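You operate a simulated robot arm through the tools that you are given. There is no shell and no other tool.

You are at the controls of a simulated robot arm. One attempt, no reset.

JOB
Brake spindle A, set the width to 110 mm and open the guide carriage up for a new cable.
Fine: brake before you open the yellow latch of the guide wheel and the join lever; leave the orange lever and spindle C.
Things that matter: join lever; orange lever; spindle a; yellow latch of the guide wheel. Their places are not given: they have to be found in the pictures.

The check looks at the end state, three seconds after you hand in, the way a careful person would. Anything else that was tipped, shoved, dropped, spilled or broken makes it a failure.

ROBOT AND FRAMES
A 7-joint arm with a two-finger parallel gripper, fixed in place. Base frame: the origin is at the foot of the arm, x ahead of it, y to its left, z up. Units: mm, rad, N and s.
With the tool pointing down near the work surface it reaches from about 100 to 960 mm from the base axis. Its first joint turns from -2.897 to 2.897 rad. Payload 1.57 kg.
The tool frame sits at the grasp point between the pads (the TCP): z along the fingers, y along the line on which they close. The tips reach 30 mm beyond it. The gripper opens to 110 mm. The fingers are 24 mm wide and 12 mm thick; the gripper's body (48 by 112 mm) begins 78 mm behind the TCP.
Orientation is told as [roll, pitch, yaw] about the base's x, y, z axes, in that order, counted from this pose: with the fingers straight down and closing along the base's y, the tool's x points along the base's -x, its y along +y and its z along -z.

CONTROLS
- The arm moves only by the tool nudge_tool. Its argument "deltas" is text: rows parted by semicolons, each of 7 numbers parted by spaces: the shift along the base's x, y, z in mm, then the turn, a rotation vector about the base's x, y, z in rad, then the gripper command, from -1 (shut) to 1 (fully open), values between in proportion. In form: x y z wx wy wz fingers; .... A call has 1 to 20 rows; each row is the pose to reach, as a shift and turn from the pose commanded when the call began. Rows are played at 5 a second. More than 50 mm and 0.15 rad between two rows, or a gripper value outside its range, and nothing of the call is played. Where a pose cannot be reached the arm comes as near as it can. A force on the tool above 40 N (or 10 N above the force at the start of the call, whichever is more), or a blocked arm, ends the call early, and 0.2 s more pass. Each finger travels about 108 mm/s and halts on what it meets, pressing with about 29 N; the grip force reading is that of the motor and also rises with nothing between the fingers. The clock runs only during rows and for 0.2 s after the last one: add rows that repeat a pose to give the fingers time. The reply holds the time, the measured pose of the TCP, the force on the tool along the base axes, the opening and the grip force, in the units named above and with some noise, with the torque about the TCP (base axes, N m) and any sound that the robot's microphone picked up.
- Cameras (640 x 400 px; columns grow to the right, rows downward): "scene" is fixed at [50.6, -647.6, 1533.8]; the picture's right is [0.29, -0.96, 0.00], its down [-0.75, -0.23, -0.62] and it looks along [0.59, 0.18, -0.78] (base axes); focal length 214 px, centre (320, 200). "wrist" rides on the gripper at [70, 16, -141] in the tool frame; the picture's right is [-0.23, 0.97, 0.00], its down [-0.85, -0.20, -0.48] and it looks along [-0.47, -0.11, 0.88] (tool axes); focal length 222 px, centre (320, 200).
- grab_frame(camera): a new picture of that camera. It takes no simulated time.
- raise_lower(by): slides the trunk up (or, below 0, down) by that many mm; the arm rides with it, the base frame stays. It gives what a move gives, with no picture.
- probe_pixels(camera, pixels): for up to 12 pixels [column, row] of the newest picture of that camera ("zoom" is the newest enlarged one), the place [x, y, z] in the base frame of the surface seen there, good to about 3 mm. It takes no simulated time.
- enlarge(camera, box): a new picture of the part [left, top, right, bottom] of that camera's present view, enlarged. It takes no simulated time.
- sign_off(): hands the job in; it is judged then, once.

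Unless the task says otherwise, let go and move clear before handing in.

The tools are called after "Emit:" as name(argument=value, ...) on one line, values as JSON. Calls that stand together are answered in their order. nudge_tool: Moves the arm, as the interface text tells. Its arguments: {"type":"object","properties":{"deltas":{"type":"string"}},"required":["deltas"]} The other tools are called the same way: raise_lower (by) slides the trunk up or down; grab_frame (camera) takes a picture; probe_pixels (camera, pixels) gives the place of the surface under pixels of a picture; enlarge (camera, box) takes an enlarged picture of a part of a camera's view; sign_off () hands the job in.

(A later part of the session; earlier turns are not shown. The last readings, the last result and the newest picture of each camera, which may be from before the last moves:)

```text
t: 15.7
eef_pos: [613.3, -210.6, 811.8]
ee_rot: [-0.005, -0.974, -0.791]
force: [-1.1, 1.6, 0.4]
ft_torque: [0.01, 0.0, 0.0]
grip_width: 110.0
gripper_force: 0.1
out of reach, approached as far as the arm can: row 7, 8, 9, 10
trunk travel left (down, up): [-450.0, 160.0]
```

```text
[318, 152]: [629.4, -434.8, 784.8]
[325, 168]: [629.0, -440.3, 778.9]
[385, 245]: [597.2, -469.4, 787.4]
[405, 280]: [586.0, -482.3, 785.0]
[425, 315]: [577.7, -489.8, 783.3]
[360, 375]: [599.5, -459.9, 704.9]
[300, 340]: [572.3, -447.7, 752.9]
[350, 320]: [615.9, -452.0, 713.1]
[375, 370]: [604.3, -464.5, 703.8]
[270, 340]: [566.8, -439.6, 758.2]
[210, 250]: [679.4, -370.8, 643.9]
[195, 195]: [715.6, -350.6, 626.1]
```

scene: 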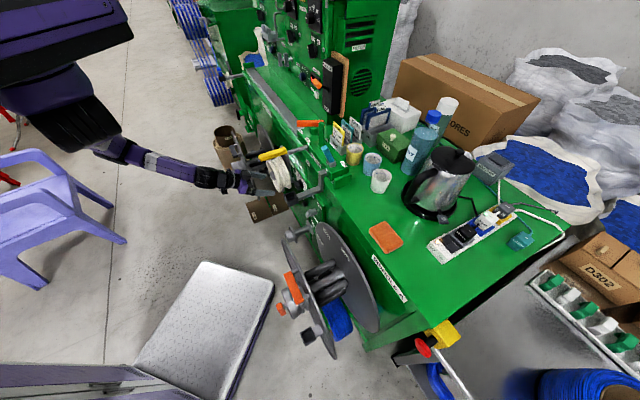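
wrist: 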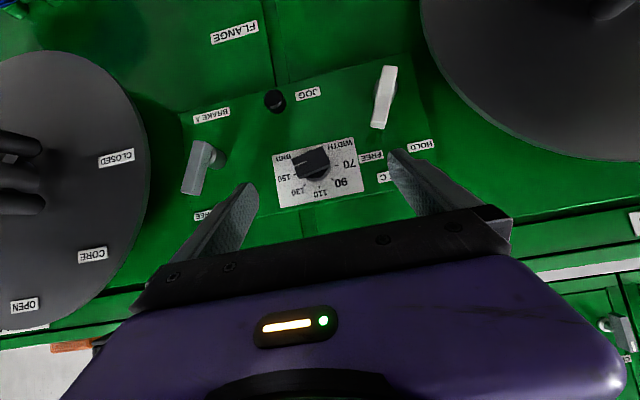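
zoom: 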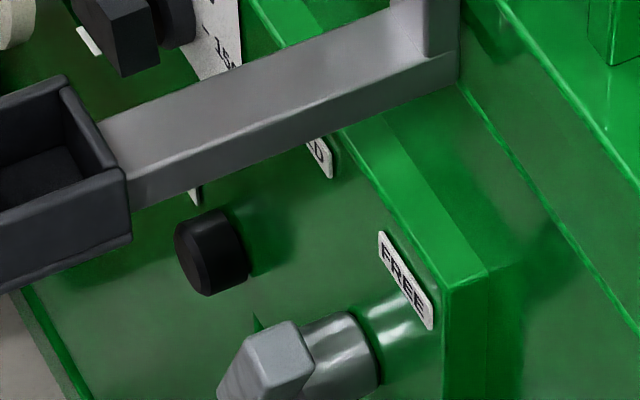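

HOLD for brake A is at t≈150, z≈782, mirrored from FREE about the pivot, so the lever end must swing toward +t. Before moving in, I'll probe the extents of spindle A's discs, the guide wheel and cup bracket.

Emit:
probe_pixels(camera="wrist", pixels=[[140, 120], [147, 160], [140, 210], [110, 80], [60, 60], [12, 150], [12, 190], [120, 156], [90, 255], [20, 305], [430, 20], [500, 120]])

Emit:
probe_pixels(camera="scene", pixels=[[284, 240], [310, 265], [330, 310], [336, 350], [300, 250], [288, 262], [311, 335], [283, 187], [294, 180], [270, 165], [288, 190], [285, 183]])

Emit:
enlarge(camera="scene", box=[235, 130, 345, 210])

```text
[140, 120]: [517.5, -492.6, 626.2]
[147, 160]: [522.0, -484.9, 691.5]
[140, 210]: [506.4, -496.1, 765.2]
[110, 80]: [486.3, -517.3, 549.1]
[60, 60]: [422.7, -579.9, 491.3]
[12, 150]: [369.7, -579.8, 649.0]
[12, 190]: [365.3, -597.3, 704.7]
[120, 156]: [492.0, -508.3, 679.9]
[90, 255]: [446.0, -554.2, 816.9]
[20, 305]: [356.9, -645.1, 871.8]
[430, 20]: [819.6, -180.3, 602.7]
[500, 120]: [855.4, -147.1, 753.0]
```

```text
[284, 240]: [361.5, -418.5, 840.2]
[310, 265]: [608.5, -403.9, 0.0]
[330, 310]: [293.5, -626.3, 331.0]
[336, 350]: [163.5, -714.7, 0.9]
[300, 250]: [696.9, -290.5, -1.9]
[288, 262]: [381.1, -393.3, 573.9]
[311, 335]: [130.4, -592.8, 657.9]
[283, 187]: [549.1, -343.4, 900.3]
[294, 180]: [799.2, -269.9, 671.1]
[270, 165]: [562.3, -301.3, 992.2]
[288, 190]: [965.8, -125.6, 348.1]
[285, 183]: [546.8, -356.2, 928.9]
```

```text
5.00 times, centred on (290, 170) of scene
```

zoom: 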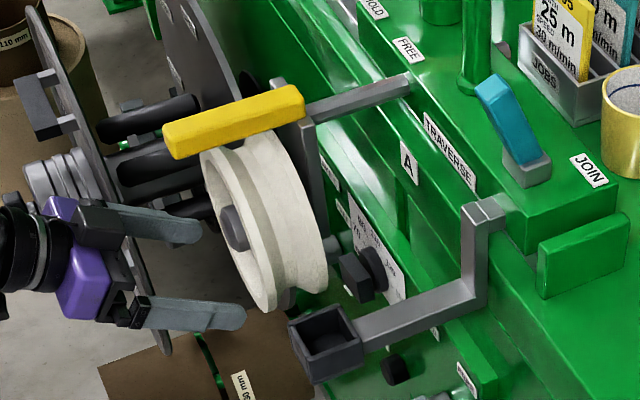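

Spindle A's discs reach t≈27 at most, so a hand centred at t≈100–110 has room; the wheel bottom is at z≈890. I'll rotate the tool to horizontal and slide to the front of the brake A lever, keeping about 70 mm clear of it, with the fingers closing to about 50 mm.

Emit:
nudge_tool(deltas="-10 -10 -20 -0.085 -0.085 0 1; -25 -30 -40 -0.17 -0.17 0 0.6; -45 -55 -60 -0.255 -0.255 0 0.3; -70 -80 -67 -0.34 -0.34 0 0; -90 -108 -67 -0.422 -0.422 0 -0.09; -111 -136 -67 -0.422 -0.422 0 -0.09; -111 -136 -67 -0.422 -0.422 0 -0.09")

Emit:
grab_frame(camera="scene")

Emit:
grab_frame(camera="wrist")

```text
t: 17.3
eef_pos: [544.7, -371.6, 785.2]
ee_rot: [1.342, -1.566, -2.135]
force: [-0.4, -1.1, -0.4]
ft_torque: [0.04, -0.01, 0.03]
grip_width: 50.1
gripper_force: 0.0
out of reach, approached as far as the arm can: row 1, 2, 3, 4, 5, 6, 7
trunk travel left (down, up): [-450.0, 160.0]
```

```text
taken
```

scene: 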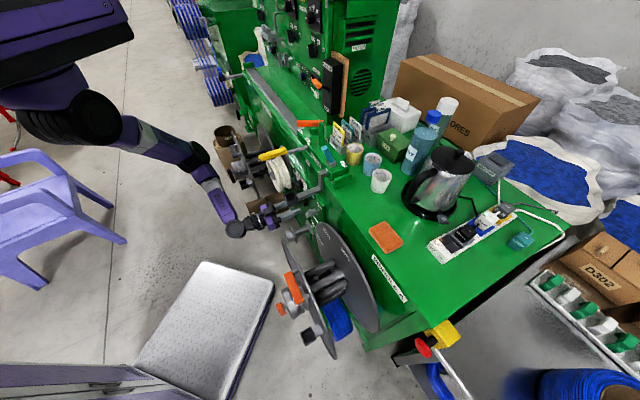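

```text
taken
```

wrist: 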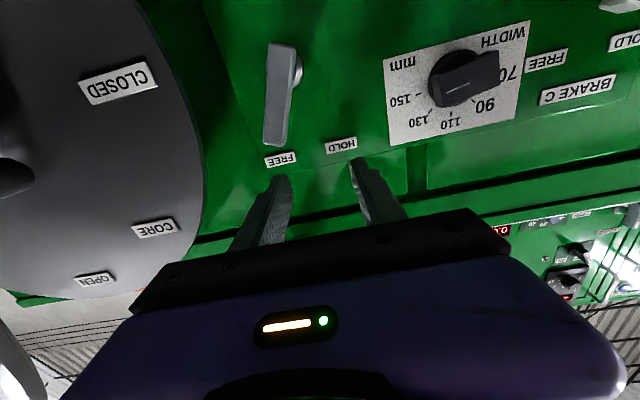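

The tool is now horizontal at t≈122, z≈785, facing the lever; labels FREE at [281,158] and HOLD at [341,145] confirm the brake A positions. The arm hit a reach limit, so I'll probe the links to understand its geometry.

Emit:
probe_pixels(camera="scene", pixels=[[40, 125], [95, 115], [75, 105], [150, 140], [190, 150], [200, 160], [218, 200], [232, 225], [240, 230], [265, 215], [125, 130], [90, 135]])

Emit:
enlarge(camera="scene", box=[0, 40, 340, 270])

Emit:
enlarge(camera="wrist", box=[220, 20, 380, 200])

```text
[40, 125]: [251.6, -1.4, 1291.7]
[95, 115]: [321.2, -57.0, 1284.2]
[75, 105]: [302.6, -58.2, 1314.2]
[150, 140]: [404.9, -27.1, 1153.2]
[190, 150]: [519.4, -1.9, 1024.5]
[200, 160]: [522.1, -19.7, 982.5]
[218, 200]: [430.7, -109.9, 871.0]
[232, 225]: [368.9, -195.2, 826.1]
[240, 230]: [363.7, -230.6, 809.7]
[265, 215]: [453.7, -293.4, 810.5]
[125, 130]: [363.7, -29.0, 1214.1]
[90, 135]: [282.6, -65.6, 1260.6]
```

```text
1.74 times, centred on (170, 155) of scene
```

zoom: 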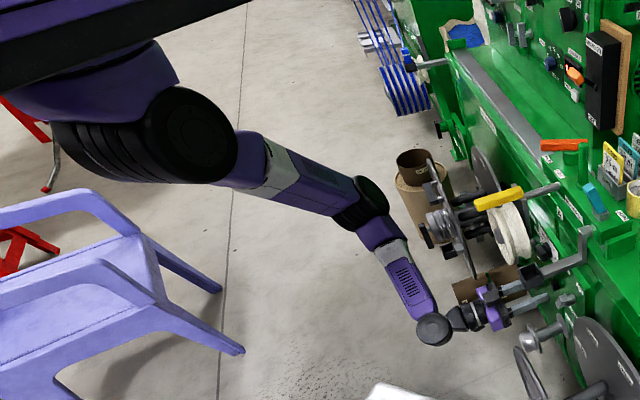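

```text
2.22 times, centred on (300, 110) of wrist
```

zoom: 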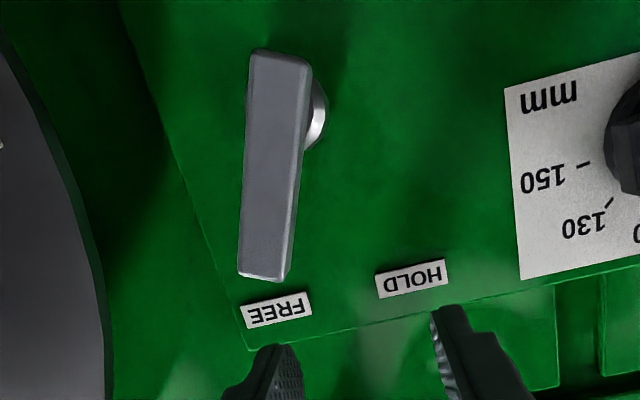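

The wrist sits at about [365,-215,815], hanging well below the shoulder. I'll probe lever points in this head-on zoom to get its exact angle and pivot.

Emit:
probe_pixels(camera="zoom", pixels=[[280, 62], [262, 75], [295, 75], [268, 170], [250, 170], [288, 170], [258, 262], [245, 262], [275, 268], [318, 110], [280, 310], [412, 278]])

```text
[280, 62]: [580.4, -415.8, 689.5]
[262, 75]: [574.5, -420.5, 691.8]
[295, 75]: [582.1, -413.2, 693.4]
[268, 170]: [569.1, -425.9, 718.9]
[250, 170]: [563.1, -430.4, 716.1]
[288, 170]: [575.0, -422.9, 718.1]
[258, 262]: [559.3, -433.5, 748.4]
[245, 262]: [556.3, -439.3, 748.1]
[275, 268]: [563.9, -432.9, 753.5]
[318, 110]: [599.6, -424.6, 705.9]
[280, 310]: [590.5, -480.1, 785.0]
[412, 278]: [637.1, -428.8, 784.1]
```

The lever leans 25° toward FREE; pivot about t=113, z=697; HOLD is the mirror position. I'll lower the trunk 47 mm to bring the tool to lever height, then shift sideways and roll to line the fingers up.

Emit:
raise_lower(by=-47)

Emit:
nudge_tool(deltas="-5 -5 0 0.1 -0.1 0 -0.09; -12 -12 0 0.2 -0.2 0 -0.09; -20 -20 0 0.304 -0.304 0 -0.09; -20 -20 0 0.304 -0.304 0 -0.09")

Emit:
grab_frame(camera="wrist")

Emit:
grab_frame(camera="scene")

```text
t: 18.2
eef_pos: [545.0, -371.1, 737.1]
ee_rot: [1.056, -1.566, -1.851]
force: [0.9, 0.3, -0.1]
ft_torque: [0.01, 0.0, -0.03]
grip_width: 50.2
gripper_force: 0.1
trunk travel left (down, up): [-403.0, 207.0]
```

```text
t: 19.2
eef_pos: [525.8, -389.9, 737.1]
ee_rot: [1.558, -1.135, -2.352]
force: [0.0, 0.2, -0.5]
ft_torque: [-0.03, -0.01, -0.03]
grip_width: 49.9
gripper_force: 0.0
trunk travel left (down, up): [-403.0, 207.0]
```

```text
taken
```

wrist: 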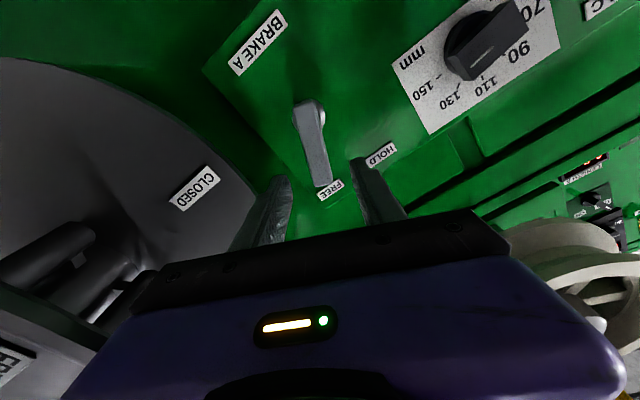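

```text
taken
```

scene: 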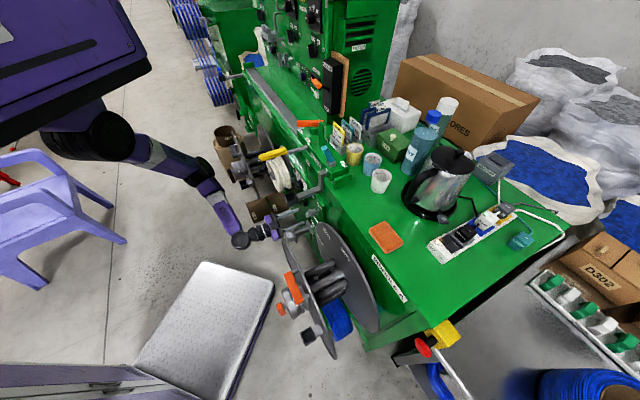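

The lever at [312,145] is centred between the finger tips [275,180] and [360,165]. I'll advance 50 mm along the panel normal to straddle it.

Emit:
nudge_tool(deltas="9 -9 0 0 0 0 -0.09; 18 -18 0 0 0 0 -0.09; 27 -27 0 0 0 0 -0.09; 34.6 -34.6 0 0 0 0 -0.09; 34.6 -34.6 0 0 0 0 -0.09")

Emit:
grab_frame(camera="wrist")

Emit:
enlarge(camera="scene", box=[240, 180, 340, 260])

```text
t: 20.4
eef_pos: [559.9, -426.4, 735.6]
ee_rot: [1.558, -1.136, -2.352]
force: [0.0, -0.4, 0.6]
ft_torque: [0.03, -0.01, -0.03]
grip_width: 49.9
gripper_force: 0.0
trunk travel left (down, up): [-403.0, 207.0]
```

```text
taken
```

wrist: 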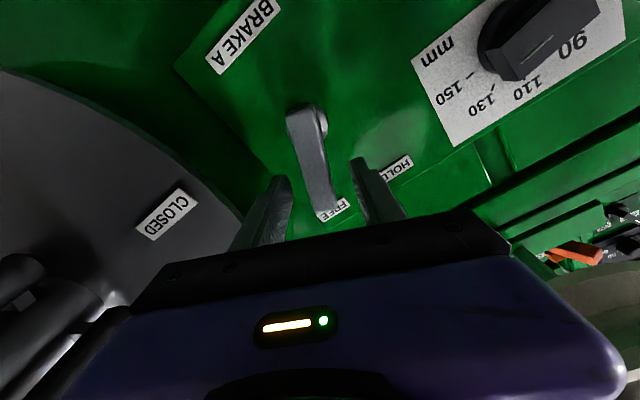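

```text
5.00 times, centred on (290, 220) of scene
```

zoom: 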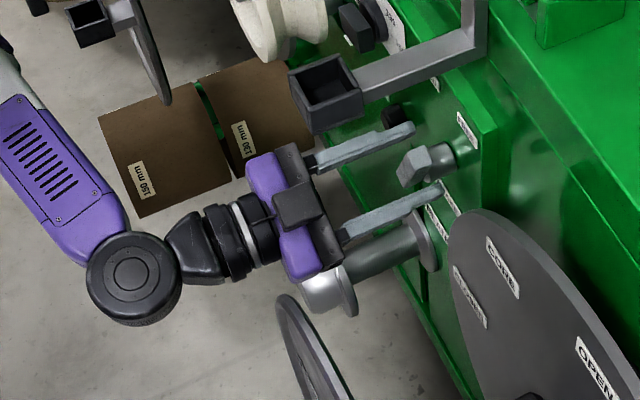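

The fingers straddle the lever with no contact force. I'll narrow the gap to about 30 mm and swing the tool along the lever's arc (with matching roll) toward HOLD.

Emit:
nudge_tool(deltas="0 0 0 0 0 0 -0.45; 2.62 2.62 1.55 -0.0666 0.0666 0 -0.45; 5.65 5.65 2.86 -0.1407 0.1407 0 -0.45; 8.75 8.75 3.71 -0.2147 0.2147 0 -0.45; 11.89 11.89 4.1 -0.2888 0.2888 0 -0.45; 15.05 15.05 4.03 -0.3628 0.3628 0 -0.45; 18.19 18.19 3.48 -0.4369 0.4369 0 -0.45; 21.27 21.27 2.48 -0.5109 0.5109 0 -0.45; 24.26 24.26 1.02 -0.585 0.585 0 -0.45; 25.71 25.71 0.13 -0.622 0.622 0 -0.45; 25.71 25.71 0.13 -0.622 0.622 0 -0.45")

Emit:
grab_frame(camera="wrist")

Emit:
enlarge(camera="wrist", box=[200, 40, 440, 240])

```text
t: 22.8
eef_pos: [585.0, -400.3, 736.5]
ee_rot: [-1.574, -1.123, 0.781]
force: [0.9, 0.1, 0.1]
ft_torque: [0.02, 0.02, 0.0]
grip_width: 30.1
gripper_force: 0.0
trunk travel left (down, up): [-403.0, 207.0]
```

```text
taken
```

wrist: 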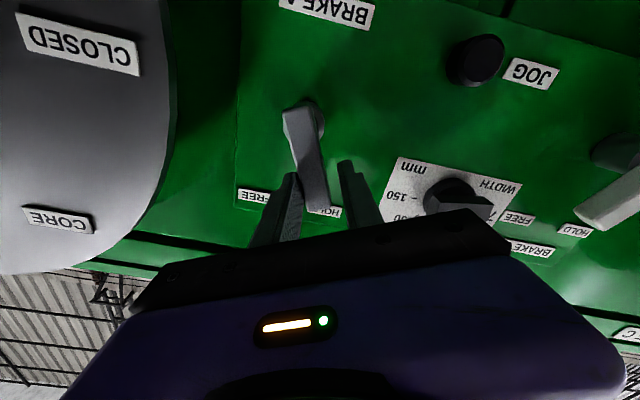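

```text
2.00 times, centred on (320, 140) of wrist
```

zoom: 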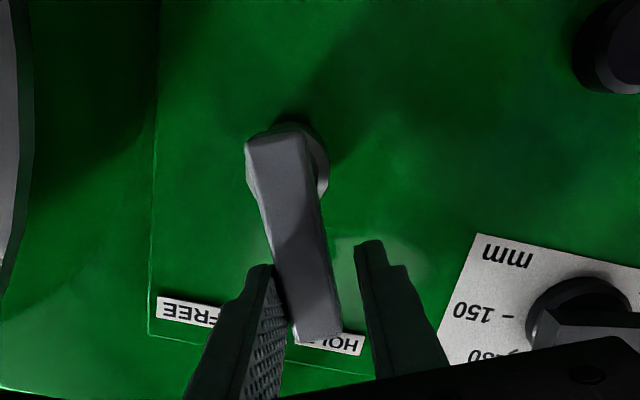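

The lever followed and now lies over the HOLD label at [325,205], touching the -t finger. I'll close the fingers gently to align the lever to the HOLD angle, then reopen and check.

Emit:
nudge_tool(deltas="0 0 0 0 0 0 -0.6; 0 0 0 0 0 0 -0.75; 0 0 0 0 0 0 -0.9; 0 0 0 0 0 0 -0.9")

Emit:
enlarge(camera="wrist", box=[200, 40, 440, 240])

```text
t: 23.8
eef_pos: [585.3, -400.7, 737.4]
ee_rot: [-1.577, -1.124, 0.779]
force: [-11.8, -13.0, 12.1]
ft_torque: [0.24, -0.1, -0.23]
grip_width: 24.1
gripper_force: 10.7
trunk travel left (down, up): [-403.0, 207.0]
```

```text
2.00 times, centred on (320, 140) of wrist
```

zoom: 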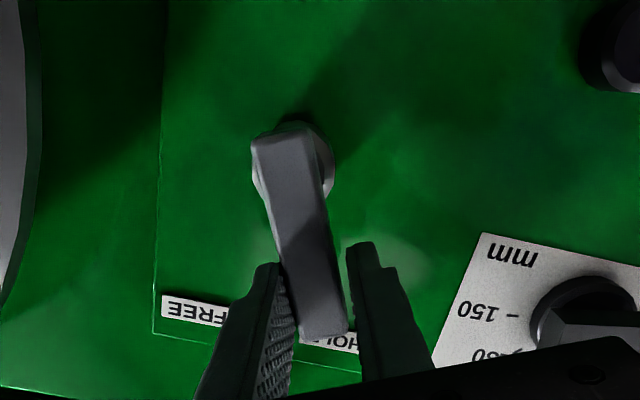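

The fingers stalled at 24 mm with a reaction of about 20 N, so the lever seems to be against its stop. I'll open to 45 mm and measure the lever angle.

Emit:
nudge_tool(deltas="0 0 0 0 0 0 -0.5; 0 0 0 0 0 0 -0.18; 0 0 0 0 0 0 -0.18")

Emit:
enlarge(camera="wrist", box=[240, 80, 400, 220])

Emit:
probe_pixels(camera="zoom", pixels=[[230, 100], [270, 110], [250, 110], [250, 180], [290, 180], [270, 180], [275, 260], [315, 260], [290, 300], [330, 300], [310, 330], [300, 300]])

```text
t: 24.6
eef_pos: [585.4, -399.0, 736.2]
ee_rot: [-1.573, -1.126, 0.783]
force: [0.9, -0.4, 0.0]
ft_torque: [-0.01, -0.02, -0.01]
grip_width: 45.2
gripper_force: 0.1
trunk travel left (down, up): [-403.0, 207.0]
```

```text
2.86 times, centred on (320, 150) of wrist
```

zoom: 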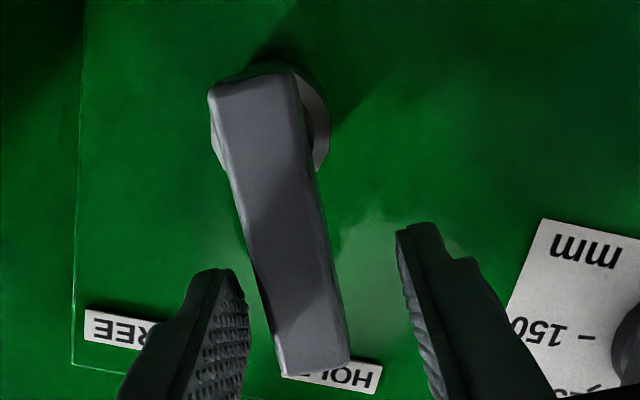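

```text
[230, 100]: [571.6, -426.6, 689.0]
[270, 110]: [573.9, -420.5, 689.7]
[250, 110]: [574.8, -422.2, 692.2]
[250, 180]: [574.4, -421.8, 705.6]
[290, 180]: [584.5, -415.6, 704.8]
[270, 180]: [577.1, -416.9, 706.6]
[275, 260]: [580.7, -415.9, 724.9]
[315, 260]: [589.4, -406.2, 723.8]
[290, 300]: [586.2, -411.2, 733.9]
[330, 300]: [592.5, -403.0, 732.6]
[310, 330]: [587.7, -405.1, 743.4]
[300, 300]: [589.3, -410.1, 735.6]
```

The lever now stands at about +22.5° (mirror of FREE) over HOLD and resisted 20 N, so brake A is set. I'll back straight out 52 mm and check.

Emit:
nudge_tool(deltas="-9 9 0 0 0 0 -0.18; -18 18 0 0 0 0 -0.18; -27 27 0 0 0 0 -0.18; -37 37 0 0 0 0 -0.18; -37 37 0 0 0 0 -0.18")

Emit:
grab_frame(camera="wrist")

Emit:
enlarge(camera="wrist", box=[220, 50, 380, 210])

Emit:
enlarge(camera="wrist", box=[370, 100, 510, 210])

```text
t: 25.8
eef_pos: [553.8, -366.7, 736.2]
ee_rot: [-1.575, -1.127, 0.779]
force: [0.1, 0.1, 0.4]
ft_torque: [0.04, -0.04, 0.03]
grip_width: 45.1
gripper_force: 0.1
out of reach, approached as far as the arm can: row 4, 5
trunk travel left (down, up): [-403.0, 207.0]
```

```text
taken
```

wrist: 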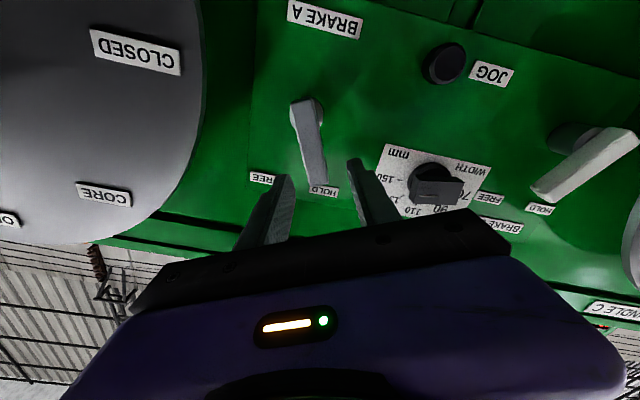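

```text
2.50 times, centred on (300, 130) of wrist
```

zoom: 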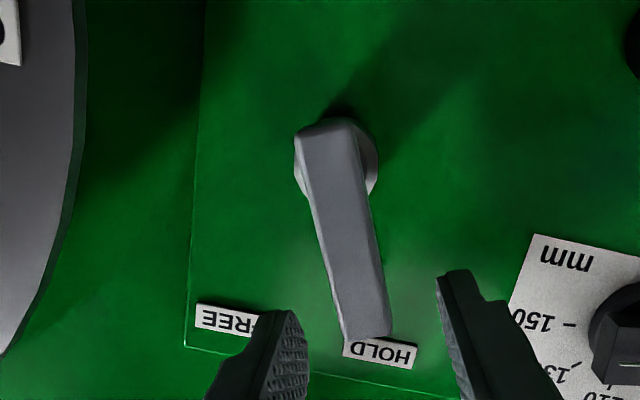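

```text
3.64 times, centred on (440, 155) of wrist
```

zoom: 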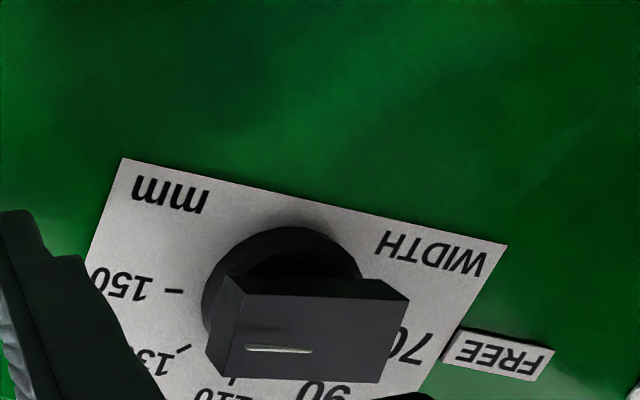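

Brake A clearly points at HOLD. Now I'll unroll the tool, move along the panel to face the WIDTH dial and raise a bit for a clear look at it.

Emit:
nudge_tool(deltas="12 12 8 0.08 -0.08 0 -0.18; 25 25 16 0.16 -0.16 0 -0.18; 38 38 25 0.24 -0.24 0 -0.18; 52 52 35 0.311 -0.311 0 -0.18; 66 66 45 0.311 -0.311 0 -0.18; 74 74 45 0.311 -0.311 0 -0.18; 74 74 45 0.311 -0.311 0 -0.18")

Emit:
grab_frame(camera="wrist")

Emit:
enlarge(camera="wrist", box=[250, 60, 390, 170])

Emit:
grab_frame(camera="scene")

```text
t: 27.4
eef_pos: [634.8, -306.1, 799.8]
ee_rot: [-1.234, -1.566, 0.442]
force: [0.2, -0.4, 0.1]
ft_torque: [0.0, 0.02, -0.02]
grip_width: 44.9
gripper_force: 0.0
out of reach, approached as far as the arm can: row 1, 2, 3, 4, 5, 6, 7
trunk travel left (down, up): [-403.0, 207.0]
```

```text
taken
```

wrist: 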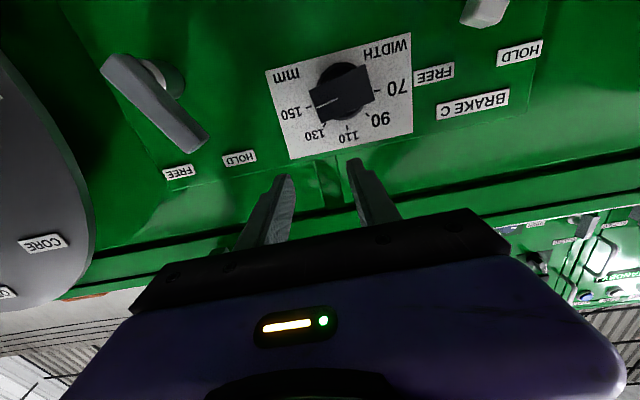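

```text
3.64 times, centred on (320, 115) of wrist
```

zoom: 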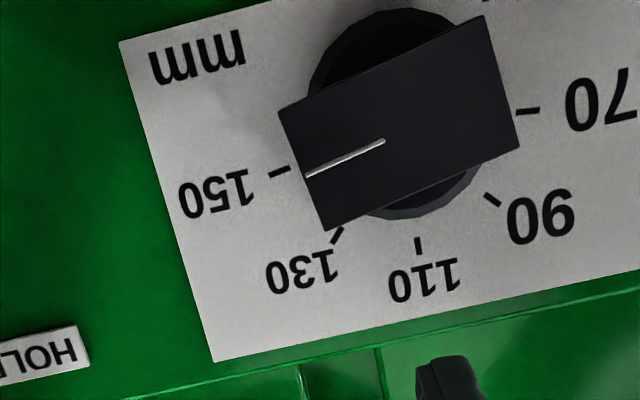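

```text
taken
```

scene: 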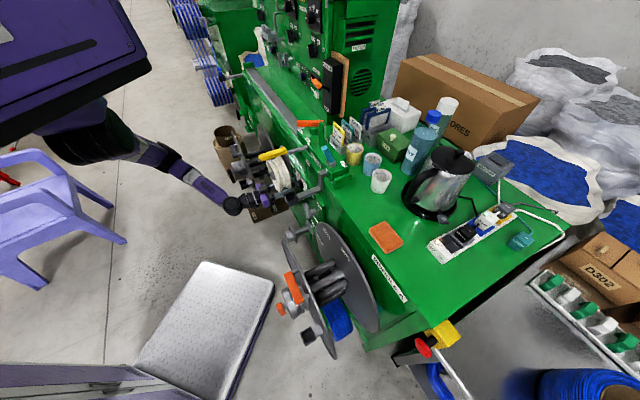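

The dial's white line runs from [306,176] to [383,140] in the zoom, about 11° above the 150 tick (≈145 mm); 110 is straight up, so it needs about 79° of turn. I'll probe the knob's corners for its centre and depth.

Emit:
enlarge(camera="wrist", box=[280, 45, 400, 155])

Emit:
probe_pixels(camera="zoom", pixels=[[320, 180], [240, 180], [270, 250], [390, 80], [420, 160], [345, 270], [300, 320], [180, 290], [200, 130], [340, 130], [300, 230], [370, 290]])

```text
3.64 times, centred on (340, 100) of wrist
```

zoom: 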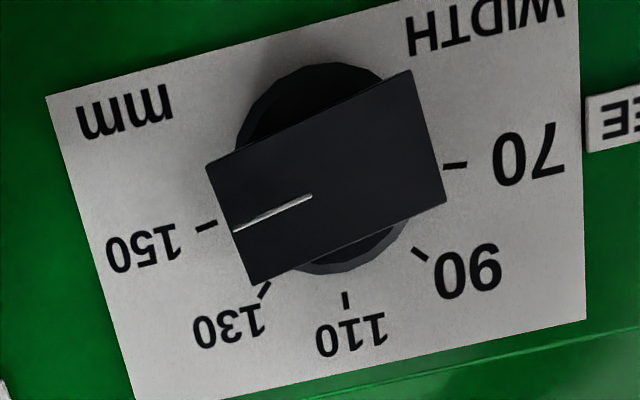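

```text
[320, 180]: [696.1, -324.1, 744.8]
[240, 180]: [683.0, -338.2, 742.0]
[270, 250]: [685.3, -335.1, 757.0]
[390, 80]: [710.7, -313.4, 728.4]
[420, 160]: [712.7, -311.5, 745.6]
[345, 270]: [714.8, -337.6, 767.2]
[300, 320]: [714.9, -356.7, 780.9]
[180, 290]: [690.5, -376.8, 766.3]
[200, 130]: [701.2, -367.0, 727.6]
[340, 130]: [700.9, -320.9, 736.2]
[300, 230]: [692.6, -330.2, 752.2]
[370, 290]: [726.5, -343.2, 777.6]
```

The knob face is about 54×33 mm, centred at t≈264.5, z≈744.5, s≈-722. I'll lower the trunk 55 mm to that height, then shift to its axis and roll the fingers to match its angle.

Emit:
raise_lower(by=-55)

Emit:
nudge_tool(deltas="6 6 0 0.09 -0.09 0 0; 12 12 0 0.18 -0.18 0 0.2; 18 18 0 0.27 -0.27 0 0.3; 22 22 0 0.36 -0.36 0 0.3; 22 22 0 0.45 -0.45 0 0.3; 22 22 0 0.54 -0.54 0 0.3; 22 22 0 0.63 -0.63 0 0.3; 22 22 0 0.72 -0.72 0 0.3; 22 22 0 0.81 -0.81 0 0.3; 22 22 0 0.9 -0.9 0 0.3; 22 22 0 0.975 -0.975 0 0.3; 22 22 0 0.975 -0.975 0 0.3")

Emit:
grab_frame(camera="wrist")

Emit:
enlarge(camera="scene", box=[220, 120, 340, 220])

```text
t: 28.3
eef_pos: [635.8, -306.4, 743.1]
ee_rot: [-1.224, -1.564, 0.433]
force: [0.5, 0.0, 0.7]
ft_torque: [0.0, 0.04, 0.0]
grip_width: 45.0
gripper_force: 0.2
trunk travel left (down, up): [-348.0, 262.0]
```

```text
t: 30.9
eef_pos: [656.5, -284.9, 744.8]
ee_rot: [1.561, -0.198, -2.353]
force: [-0.4, 0.3, 0.0]
ft_torque: [0.03, -0.01, 0.0]
grip_width: 71.5
gripper_force: 0.1
trunk travel left (down, up): [-348.0, 262.0]
```

```text
taken
```

wrist: 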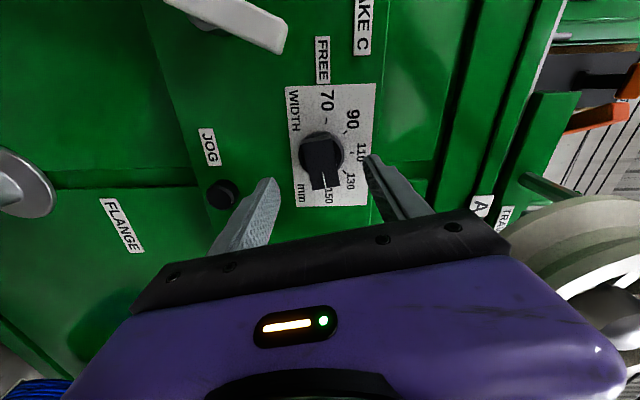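

```text
4.00 times, centred on (280, 170) of scene
```

zoom: 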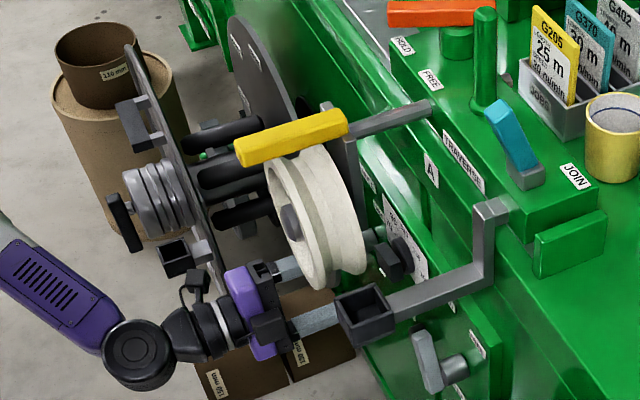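

The finger tips at [270,180] and [370,160] straddle the knob at [322,150] evenly, opening 71 mm. I'll advance 40 mm.

Emit:
nudge_tool(deltas="8 -6.5 0 0 0 0 0.3; 15.5 -13.5 0 0 0 0 0.3; 22.5 -20.5 0 0 0 0 0.3; 29 -27.5 0 0 0 0 0.3; 29 -27.5 0 0 0 0 0.3")

Emit:
grab_frame(camera="wrist")

Emit:
enlarge(camera="wrist", box=[230, 80, 430, 240])

```text
t: 32.1
eef_pos: [686.6, -311.5, 745.2]
ee_rot: [1.562, -0.198, -2.353]
force: [0.1, 0.5, -0.4]
ft_torque: [-0.04, 0.0, 0.01]
grip_width: 71.3
gripper_force: 0.1
trunk travel left (down, up): [-348.0, 262.0]
```

```text
taken
```

wrist: 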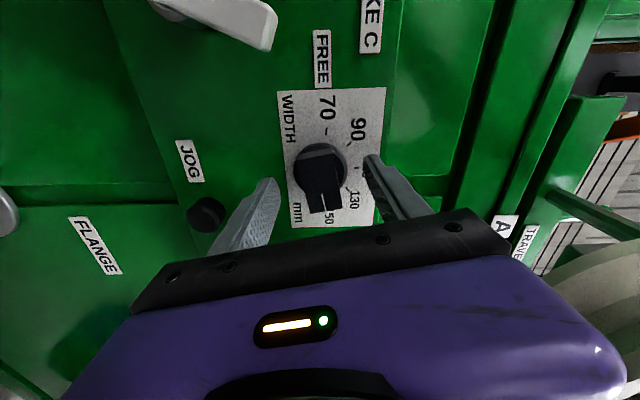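

```text
2.50 times, centred on (330, 160) of wrist
```

zoom: 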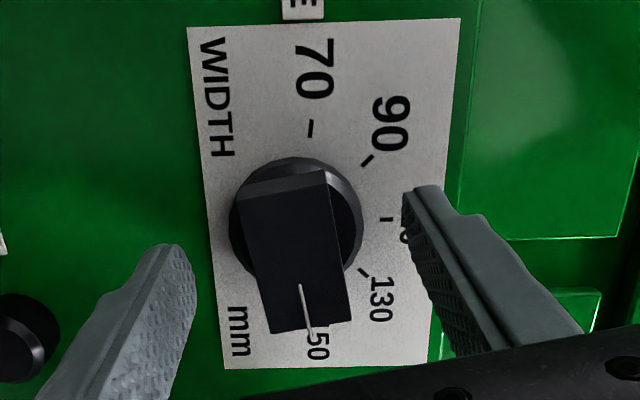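

The fingers surround the knob with clearance on both sides. I'll close on it.

Emit:
nudge_tool(deltas="0 0 0 0 0 0 0; 0 0 0 0 0 0 -0.3; 0 0 0 0 0 0 -0.6; 0 0 0 0 0 0 -0.6")

Emit:
enlarge(camera="wrist", box=[230, 80, 430, 240])

```text
t: 33.1
eef_pos: [687.0, -312.4, 744.5]
ee_rot: [1.561, -0.198, -2.351]
force: [-0.1, -0.7, -1.5]
ft_torque: [-0.29, -0.29, 0.16]
grip_width: 27.8
gripper_force: 38.0
trunk travel left (down, up): [-348.0, 262.0]
```

```text
2.50 times, centred on (330, 160) of wrist
```

zoom: 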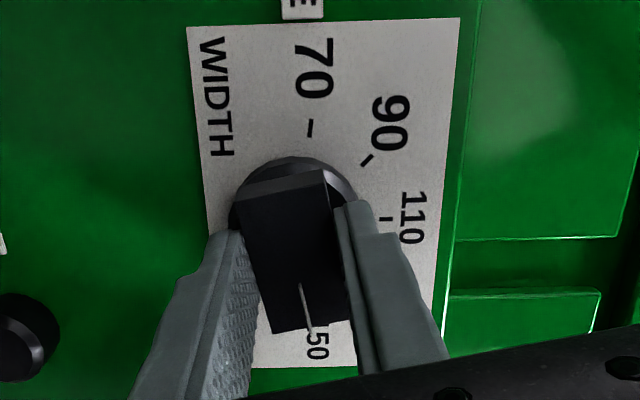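

Gripped at 27.8 mm with little side force. I'll probe the tick marks to locate the dial axis before turning.

Emit:
probe_pixels(camera="zoom", pixels=[[310, 127], [366, 160], [385, 218], [310, 140], [250, 180], [335, 170], [300, 165], [240, 205], [290, 250], [460, 18], [190, 28], [205, 300]])

```text
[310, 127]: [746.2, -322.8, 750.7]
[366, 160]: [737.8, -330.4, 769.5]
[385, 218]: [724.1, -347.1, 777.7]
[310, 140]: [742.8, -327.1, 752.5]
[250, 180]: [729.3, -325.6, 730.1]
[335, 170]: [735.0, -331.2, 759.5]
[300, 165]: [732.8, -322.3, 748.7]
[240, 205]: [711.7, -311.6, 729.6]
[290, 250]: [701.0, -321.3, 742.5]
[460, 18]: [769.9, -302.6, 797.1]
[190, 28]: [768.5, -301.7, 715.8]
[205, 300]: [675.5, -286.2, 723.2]
```

The ticks give a dial axis of about t=265.5, z=746, which agrees with the TCP (264.9, 744.5). I'll turn the knob by rotating the tool 78.7° about the panel normal.

Emit:
nudge_tool(deltas="0 0 0 -0.08 0.08 0 -0.6; 0 0 0 -0.16 0.16 0 -0.6; 0 0 0 -0.24 0.24 0 -0.6; 0 0 0 -0.32 0.32 0 -0.6; 0 0 0 -0.4 0.4 0 -0.6; 0 0 0 -0.48 0.48 0 -0.6; 0 0 0 -0.56 0.56 0 -0.6; 0 0 0 -0.64 0.64 0 -0.6; 0 0 0 -0.72 0.72 0 -0.6; 0 0 0 -0.8 0.8 0 -0.6; 0 0 0 -0.88 0.88 0 -0.6; 0 0 0 -0.971 0.971 0 -0.6; 0 0 0 -0.971 0.971 0 -0.6")

Emit:
enlarge(camera="wrist", box=[230, 60, 430, 220])

```text
t: 35.9
eef_pos: [687.3, -311.5, 746.3]
ee_rot: [-0.708, -1.567, -0.082]
force: [14.0, -0.2, 1.5]
ft_torque: [-0.58, -0.52, 0.52]
grip_width: 27.9
gripper_force: 39.0
trunk travel left (down, up): [-348.0, 262.0]
```

```text
2.50 times, centred on (330, 140) of wrist
```

zoom: 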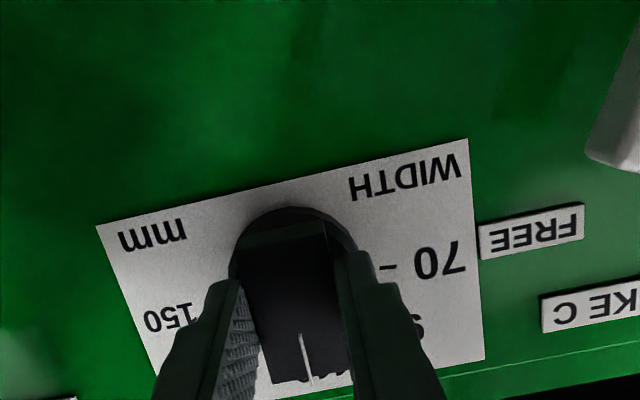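

The white line now points up (image-down) between the fingers, with almost no residual twist about the knob axis. I'll open, back off and check the reading.

Emit:
nudge_tool(deltas="0 0 0 0 0 0 -0.3; 0 0 0 0 0 0 0.2; 0 0 0 0 0 0 0.2; -8 8 0 0 0 0 0.2; -16 16 0 0 0 0 0.2; -24 24 0 0 0 0 0.2; -28 28 0 0 0 0 0.2; -28 28 0 0 0 0 0.2")

Emit:
grab_frame(camera="wrist")

Emit:
enlarge(camera="wrist", box=[260, 70, 400, 210])

```text
t: 37.7
eef_pos: [658.7, -283.4, 744.3]
ee_rot: [-0.103, -1.57, -0.688]
force: [0.0, 0.7, 0.8]
ft_torque: [0.03, 0.02, 0.01]
grip_width: 65.8
gripper_force: 0.0
trunk travel left (down, up): [-348.0, 262.0]
```

```text
taken
```

wrist: 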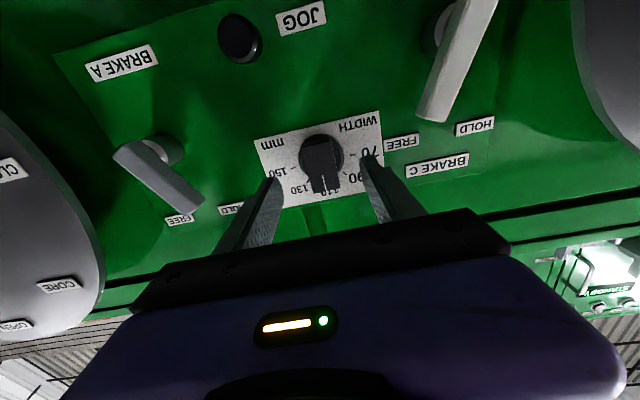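

```text
2.86 times, centred on (330, 140) of wrist
```

zoom: 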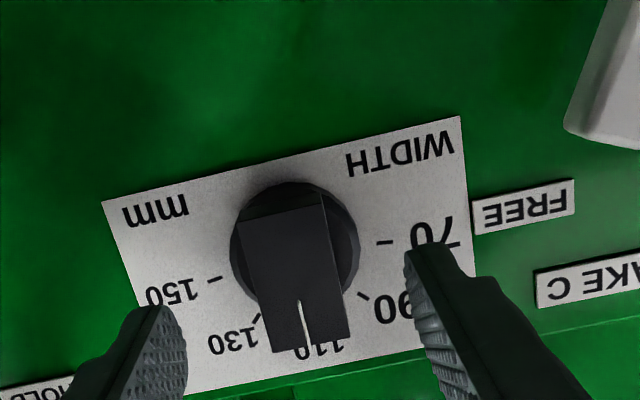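

The white line at [304,320] in the zoom points at the 110 mark. I'll zoom in tighter to measure the angle more exactly.

Emit:
enlarge(camera="wrist", box=[285, 130, 365, 200])

Emit:
enlarge(camera="wrist", box=[240, 100, 400, 200])

```text
5.71 times, centred on (325, 165) of wrist
```

zoom: 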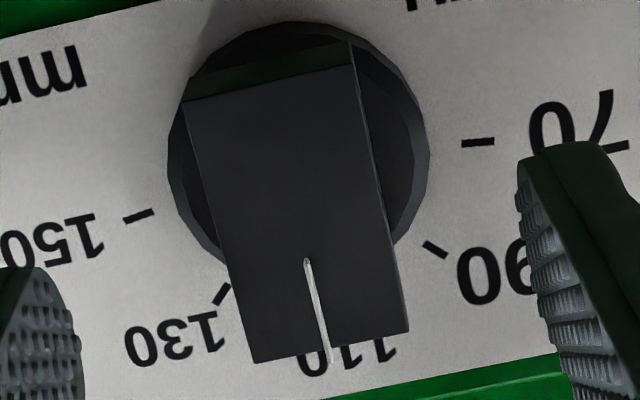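

```text
4.00 times, centred on (320, 150) of wrist
```

zoom: 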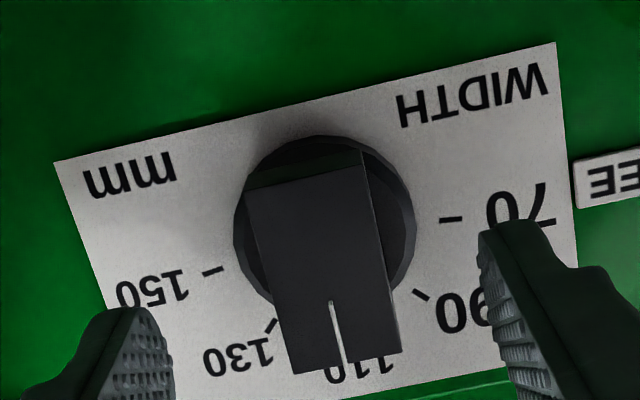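

The pointer line matches the vertical to within about 1°, so width is at 110. Now I'll study the yellow latch and the JOIN lever in the scene view.

Emit:
enlarge(camera="scene", box=[250, 130, 310, 170])

Emit:
enlarge(camera="scene", box=[305, 135, 350, 180])

Emit:
enlarge(camera="scene", box=[265, 140, 345, 200])

Emit:
grab_frame(camera="scene")

```text
10.00 times, centred on (280, 150) of scene
```

zoom: 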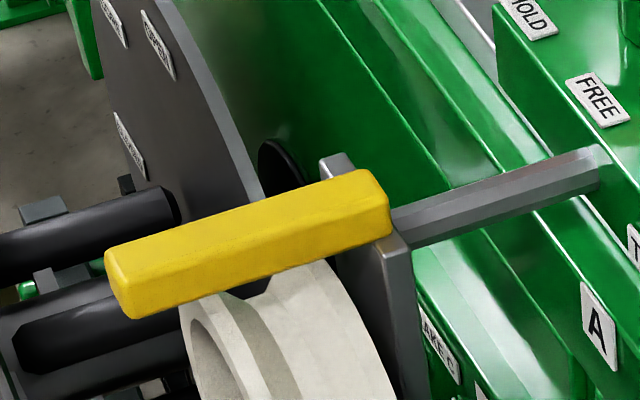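

```text
8.89 times, centred on (328, 158) of scene
```

zoom: 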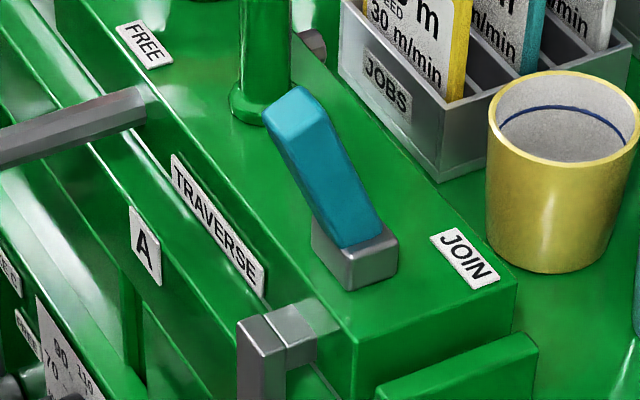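

```text
6.67 times, centred on (305, 170) of scene
```

zoom: 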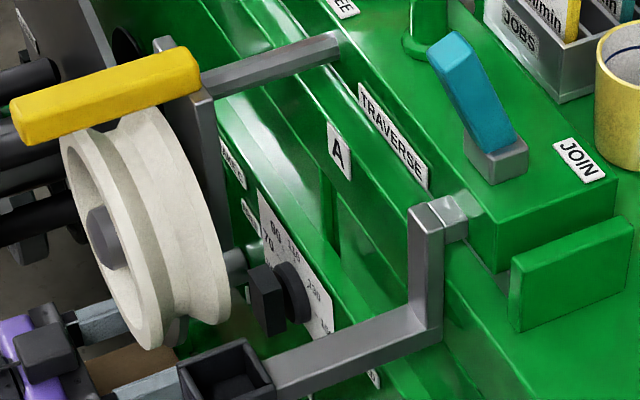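

```text
taken
```

scene: 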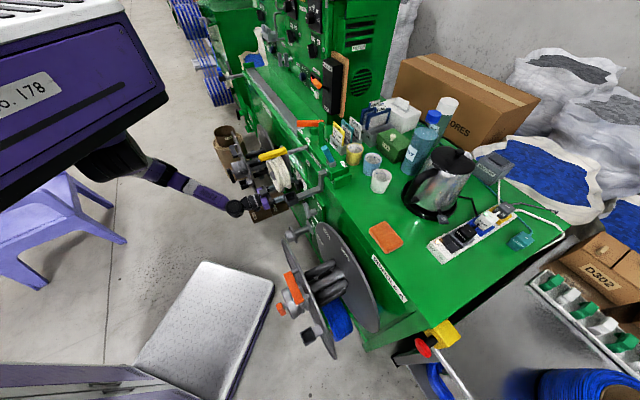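

Yellow latch: a bar over the wheel that ends at a grey upright plate; JOIN: a teal bar standing on a small grey block. I'll back out the way I came (sideways along the panel, trunk up, tilt back) to look at both from above.

Emit:
nudge_tool(deltas="15 15 0 0 0 0 0.2; 30 30 0 0 0 0 0.2; 45 45 0 0 0 0 0.2; 57 57 0 0 0 0 0.2; 57 57 0 0 0 0 0.2")

Emit:
raise_lower(by=102)

Emit:
grab_frame(camera="wrist")

Emit:
grab_frame(camera="scene")

```text
t: 38.9
eef_pos: [716.4, -225.7, 743.4]
ee_rot: [0.011, -1.567, -0.804]
force: [-0.1, -1.0, 0.1]
ft_torque: [0.03, 0.0, -0.02]
grip_width: 65.8
gripper_force: 0.0
trunk travel left (down, up): [-348.0, 262.0]
```

```text
t: 40.3
eef_pos: [716.9, -226.1, 847.0]
ee_rot: [-0.147, -1.569, -0.645]
force: [1.0, 0.2, 0.3]
ft_torque: [0.0, 0.04, 0.03]
grip_width: 66.2
gripper_force: 0.1
trunk travel left (down, up): [-450.0, 160.0]
```

```text
taken
```

wrist: 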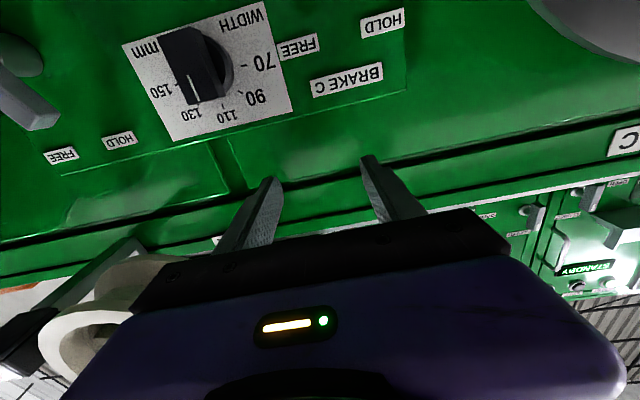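

```text
taken
```

scene: 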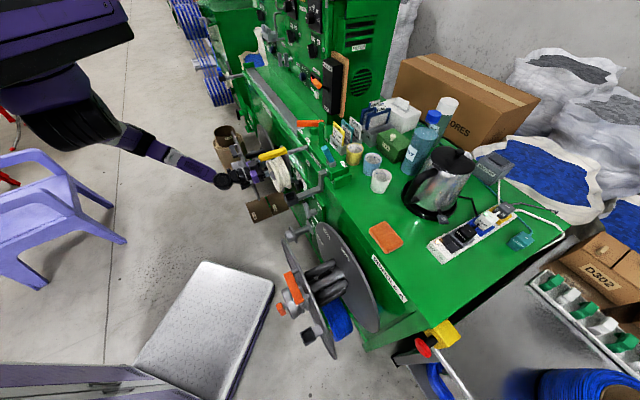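

Everything on the panel looks right from here (pointer at 110). Now I'll tilt the tool back toward vertical while moving outward and up, reversing my way in.

Emit:
nudge_tool(deltas="-8 8 10 0.075 0.075 0 0.2; -16 16 20 0.15 0.15 0 0.2; -24 24 30 0.225 0.225 0 0.2; -32 32 40 0.3 0.3 0 0.2; -40 40 50 0.375 0.375 0 0.2; -48 48 60 0.45 0.45 0 0.2; -56 56 70 0.525 0.525 0 0.2; -64 64 80 0.6 0.6 0 0.2; -72 72 90 0.675 0.675 0 0.2; -80 80 100 0.75 0.75 0 0.2; -88 90 108 0.825 0.825 0 0.2; -95 98 113 0.898 0.898 0 0.2; -95 98 113 0.898 0.898 0 0.2")

Emit:
grab_frame(camera="scene")

```text
t: 43.1
eef_pos: [611.5, -141.5, 953.8]
ee_rot: [-0.054, -0.299, -0.786]
force: [-0.4, 0.3, -0.7]
ft_torque: [0.02, 0.02, -0.03]
grip_width: 66.0
gripper_force: 0.0
out of reach, approached as far as the arm can: row 10, 11
trunk travel left (down, up): [-450.0, 160.0]
```

```text
taken
```

scene: 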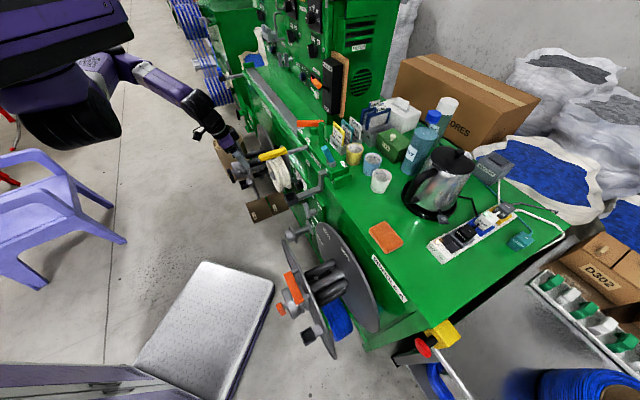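

The tool is back at a 17° tilt beside the guide. I'll rise to z≈1200 and slide back along the face to look down on the guide carriage.

Emit:
nudge_tool(deltas="5 5 45 0 0 0 0.2; 10 10 90 0 0 0 0.2; 5 5 135 0 0 0 0.2; -10 -10 180 0 0 0 0.2; -35 -35 220 0 0 0 0.2; -65 -65 246 0 0 0 0.2; -92 -92 246 0 0 0 0.2; -92 -92 246 0 0 0 0.2")

Emit:
grab_frame(camera="scene")

Emit:
grab_frame(camera="wrist")

```text
refused: row 5 steps farther than a row can; nothing moved
```

```text
taken
```

scene: 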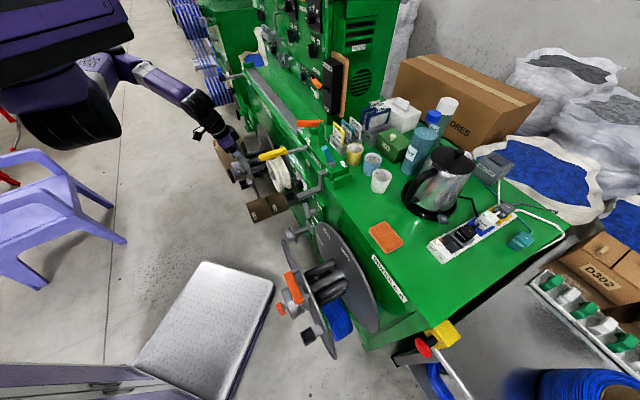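

```text
taken
```

wrist: 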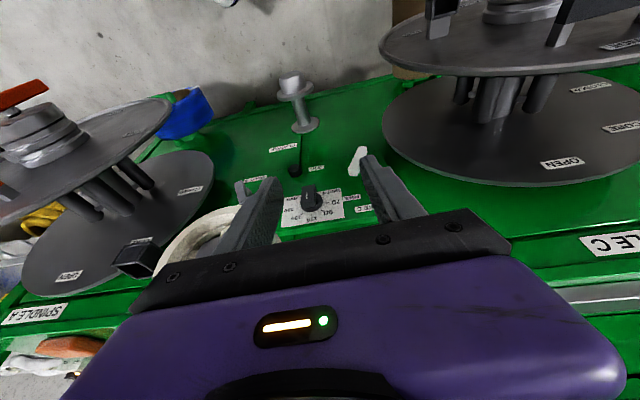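

The call was refused because one row stepped too far; nothing moved. I'll repeat with smaller steps.

Emit:
nudge_tool(deltas="5 5 40 0 0 0 0.2; 10 10 80 0 0 0 0.2; 5 5 120 0 0 0 0.2; -8 -8 155 0 0 0 0.2; -25 -25 190 0 0 0 0.2; -45 -45 220 0 0 0 0.2; -68 -68 246 0 0 0 0.2; -92 -92 246 0 0 0 0.2; -92 -92 246 0 0 0 0.2")

Emit:
grab_frame(camera="scene")

Emit:
grab_frame(camera="wrist")

```text
t: 45.1
eef_pos: [528.9, -218.8, 1206.0]
ee_rot: [-0.011, -0.298, -0.786]
force: [0.3, 0.1, -0.2]
ft_torque: [0.0, 0.01, 0.02]
grip_width: 66.1
gripper_force: 0.1
out of reach, approached as far as the arm can: row 4
trunk travel left (down, up): [-450.0, 160.0]
```

```text
taken
```

scene: 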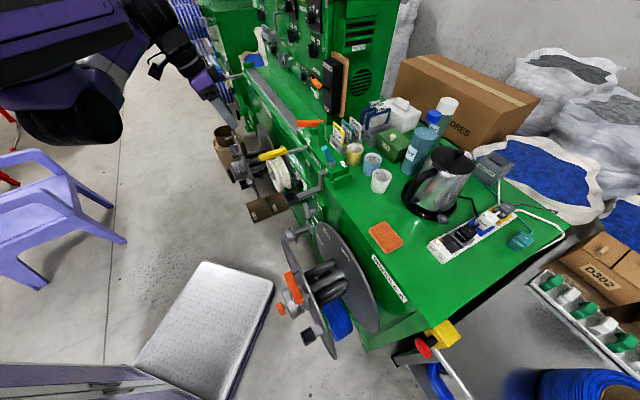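

```text
taken
```

wrist: 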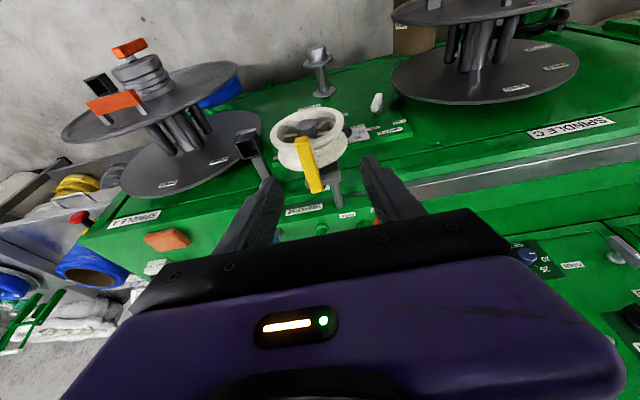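

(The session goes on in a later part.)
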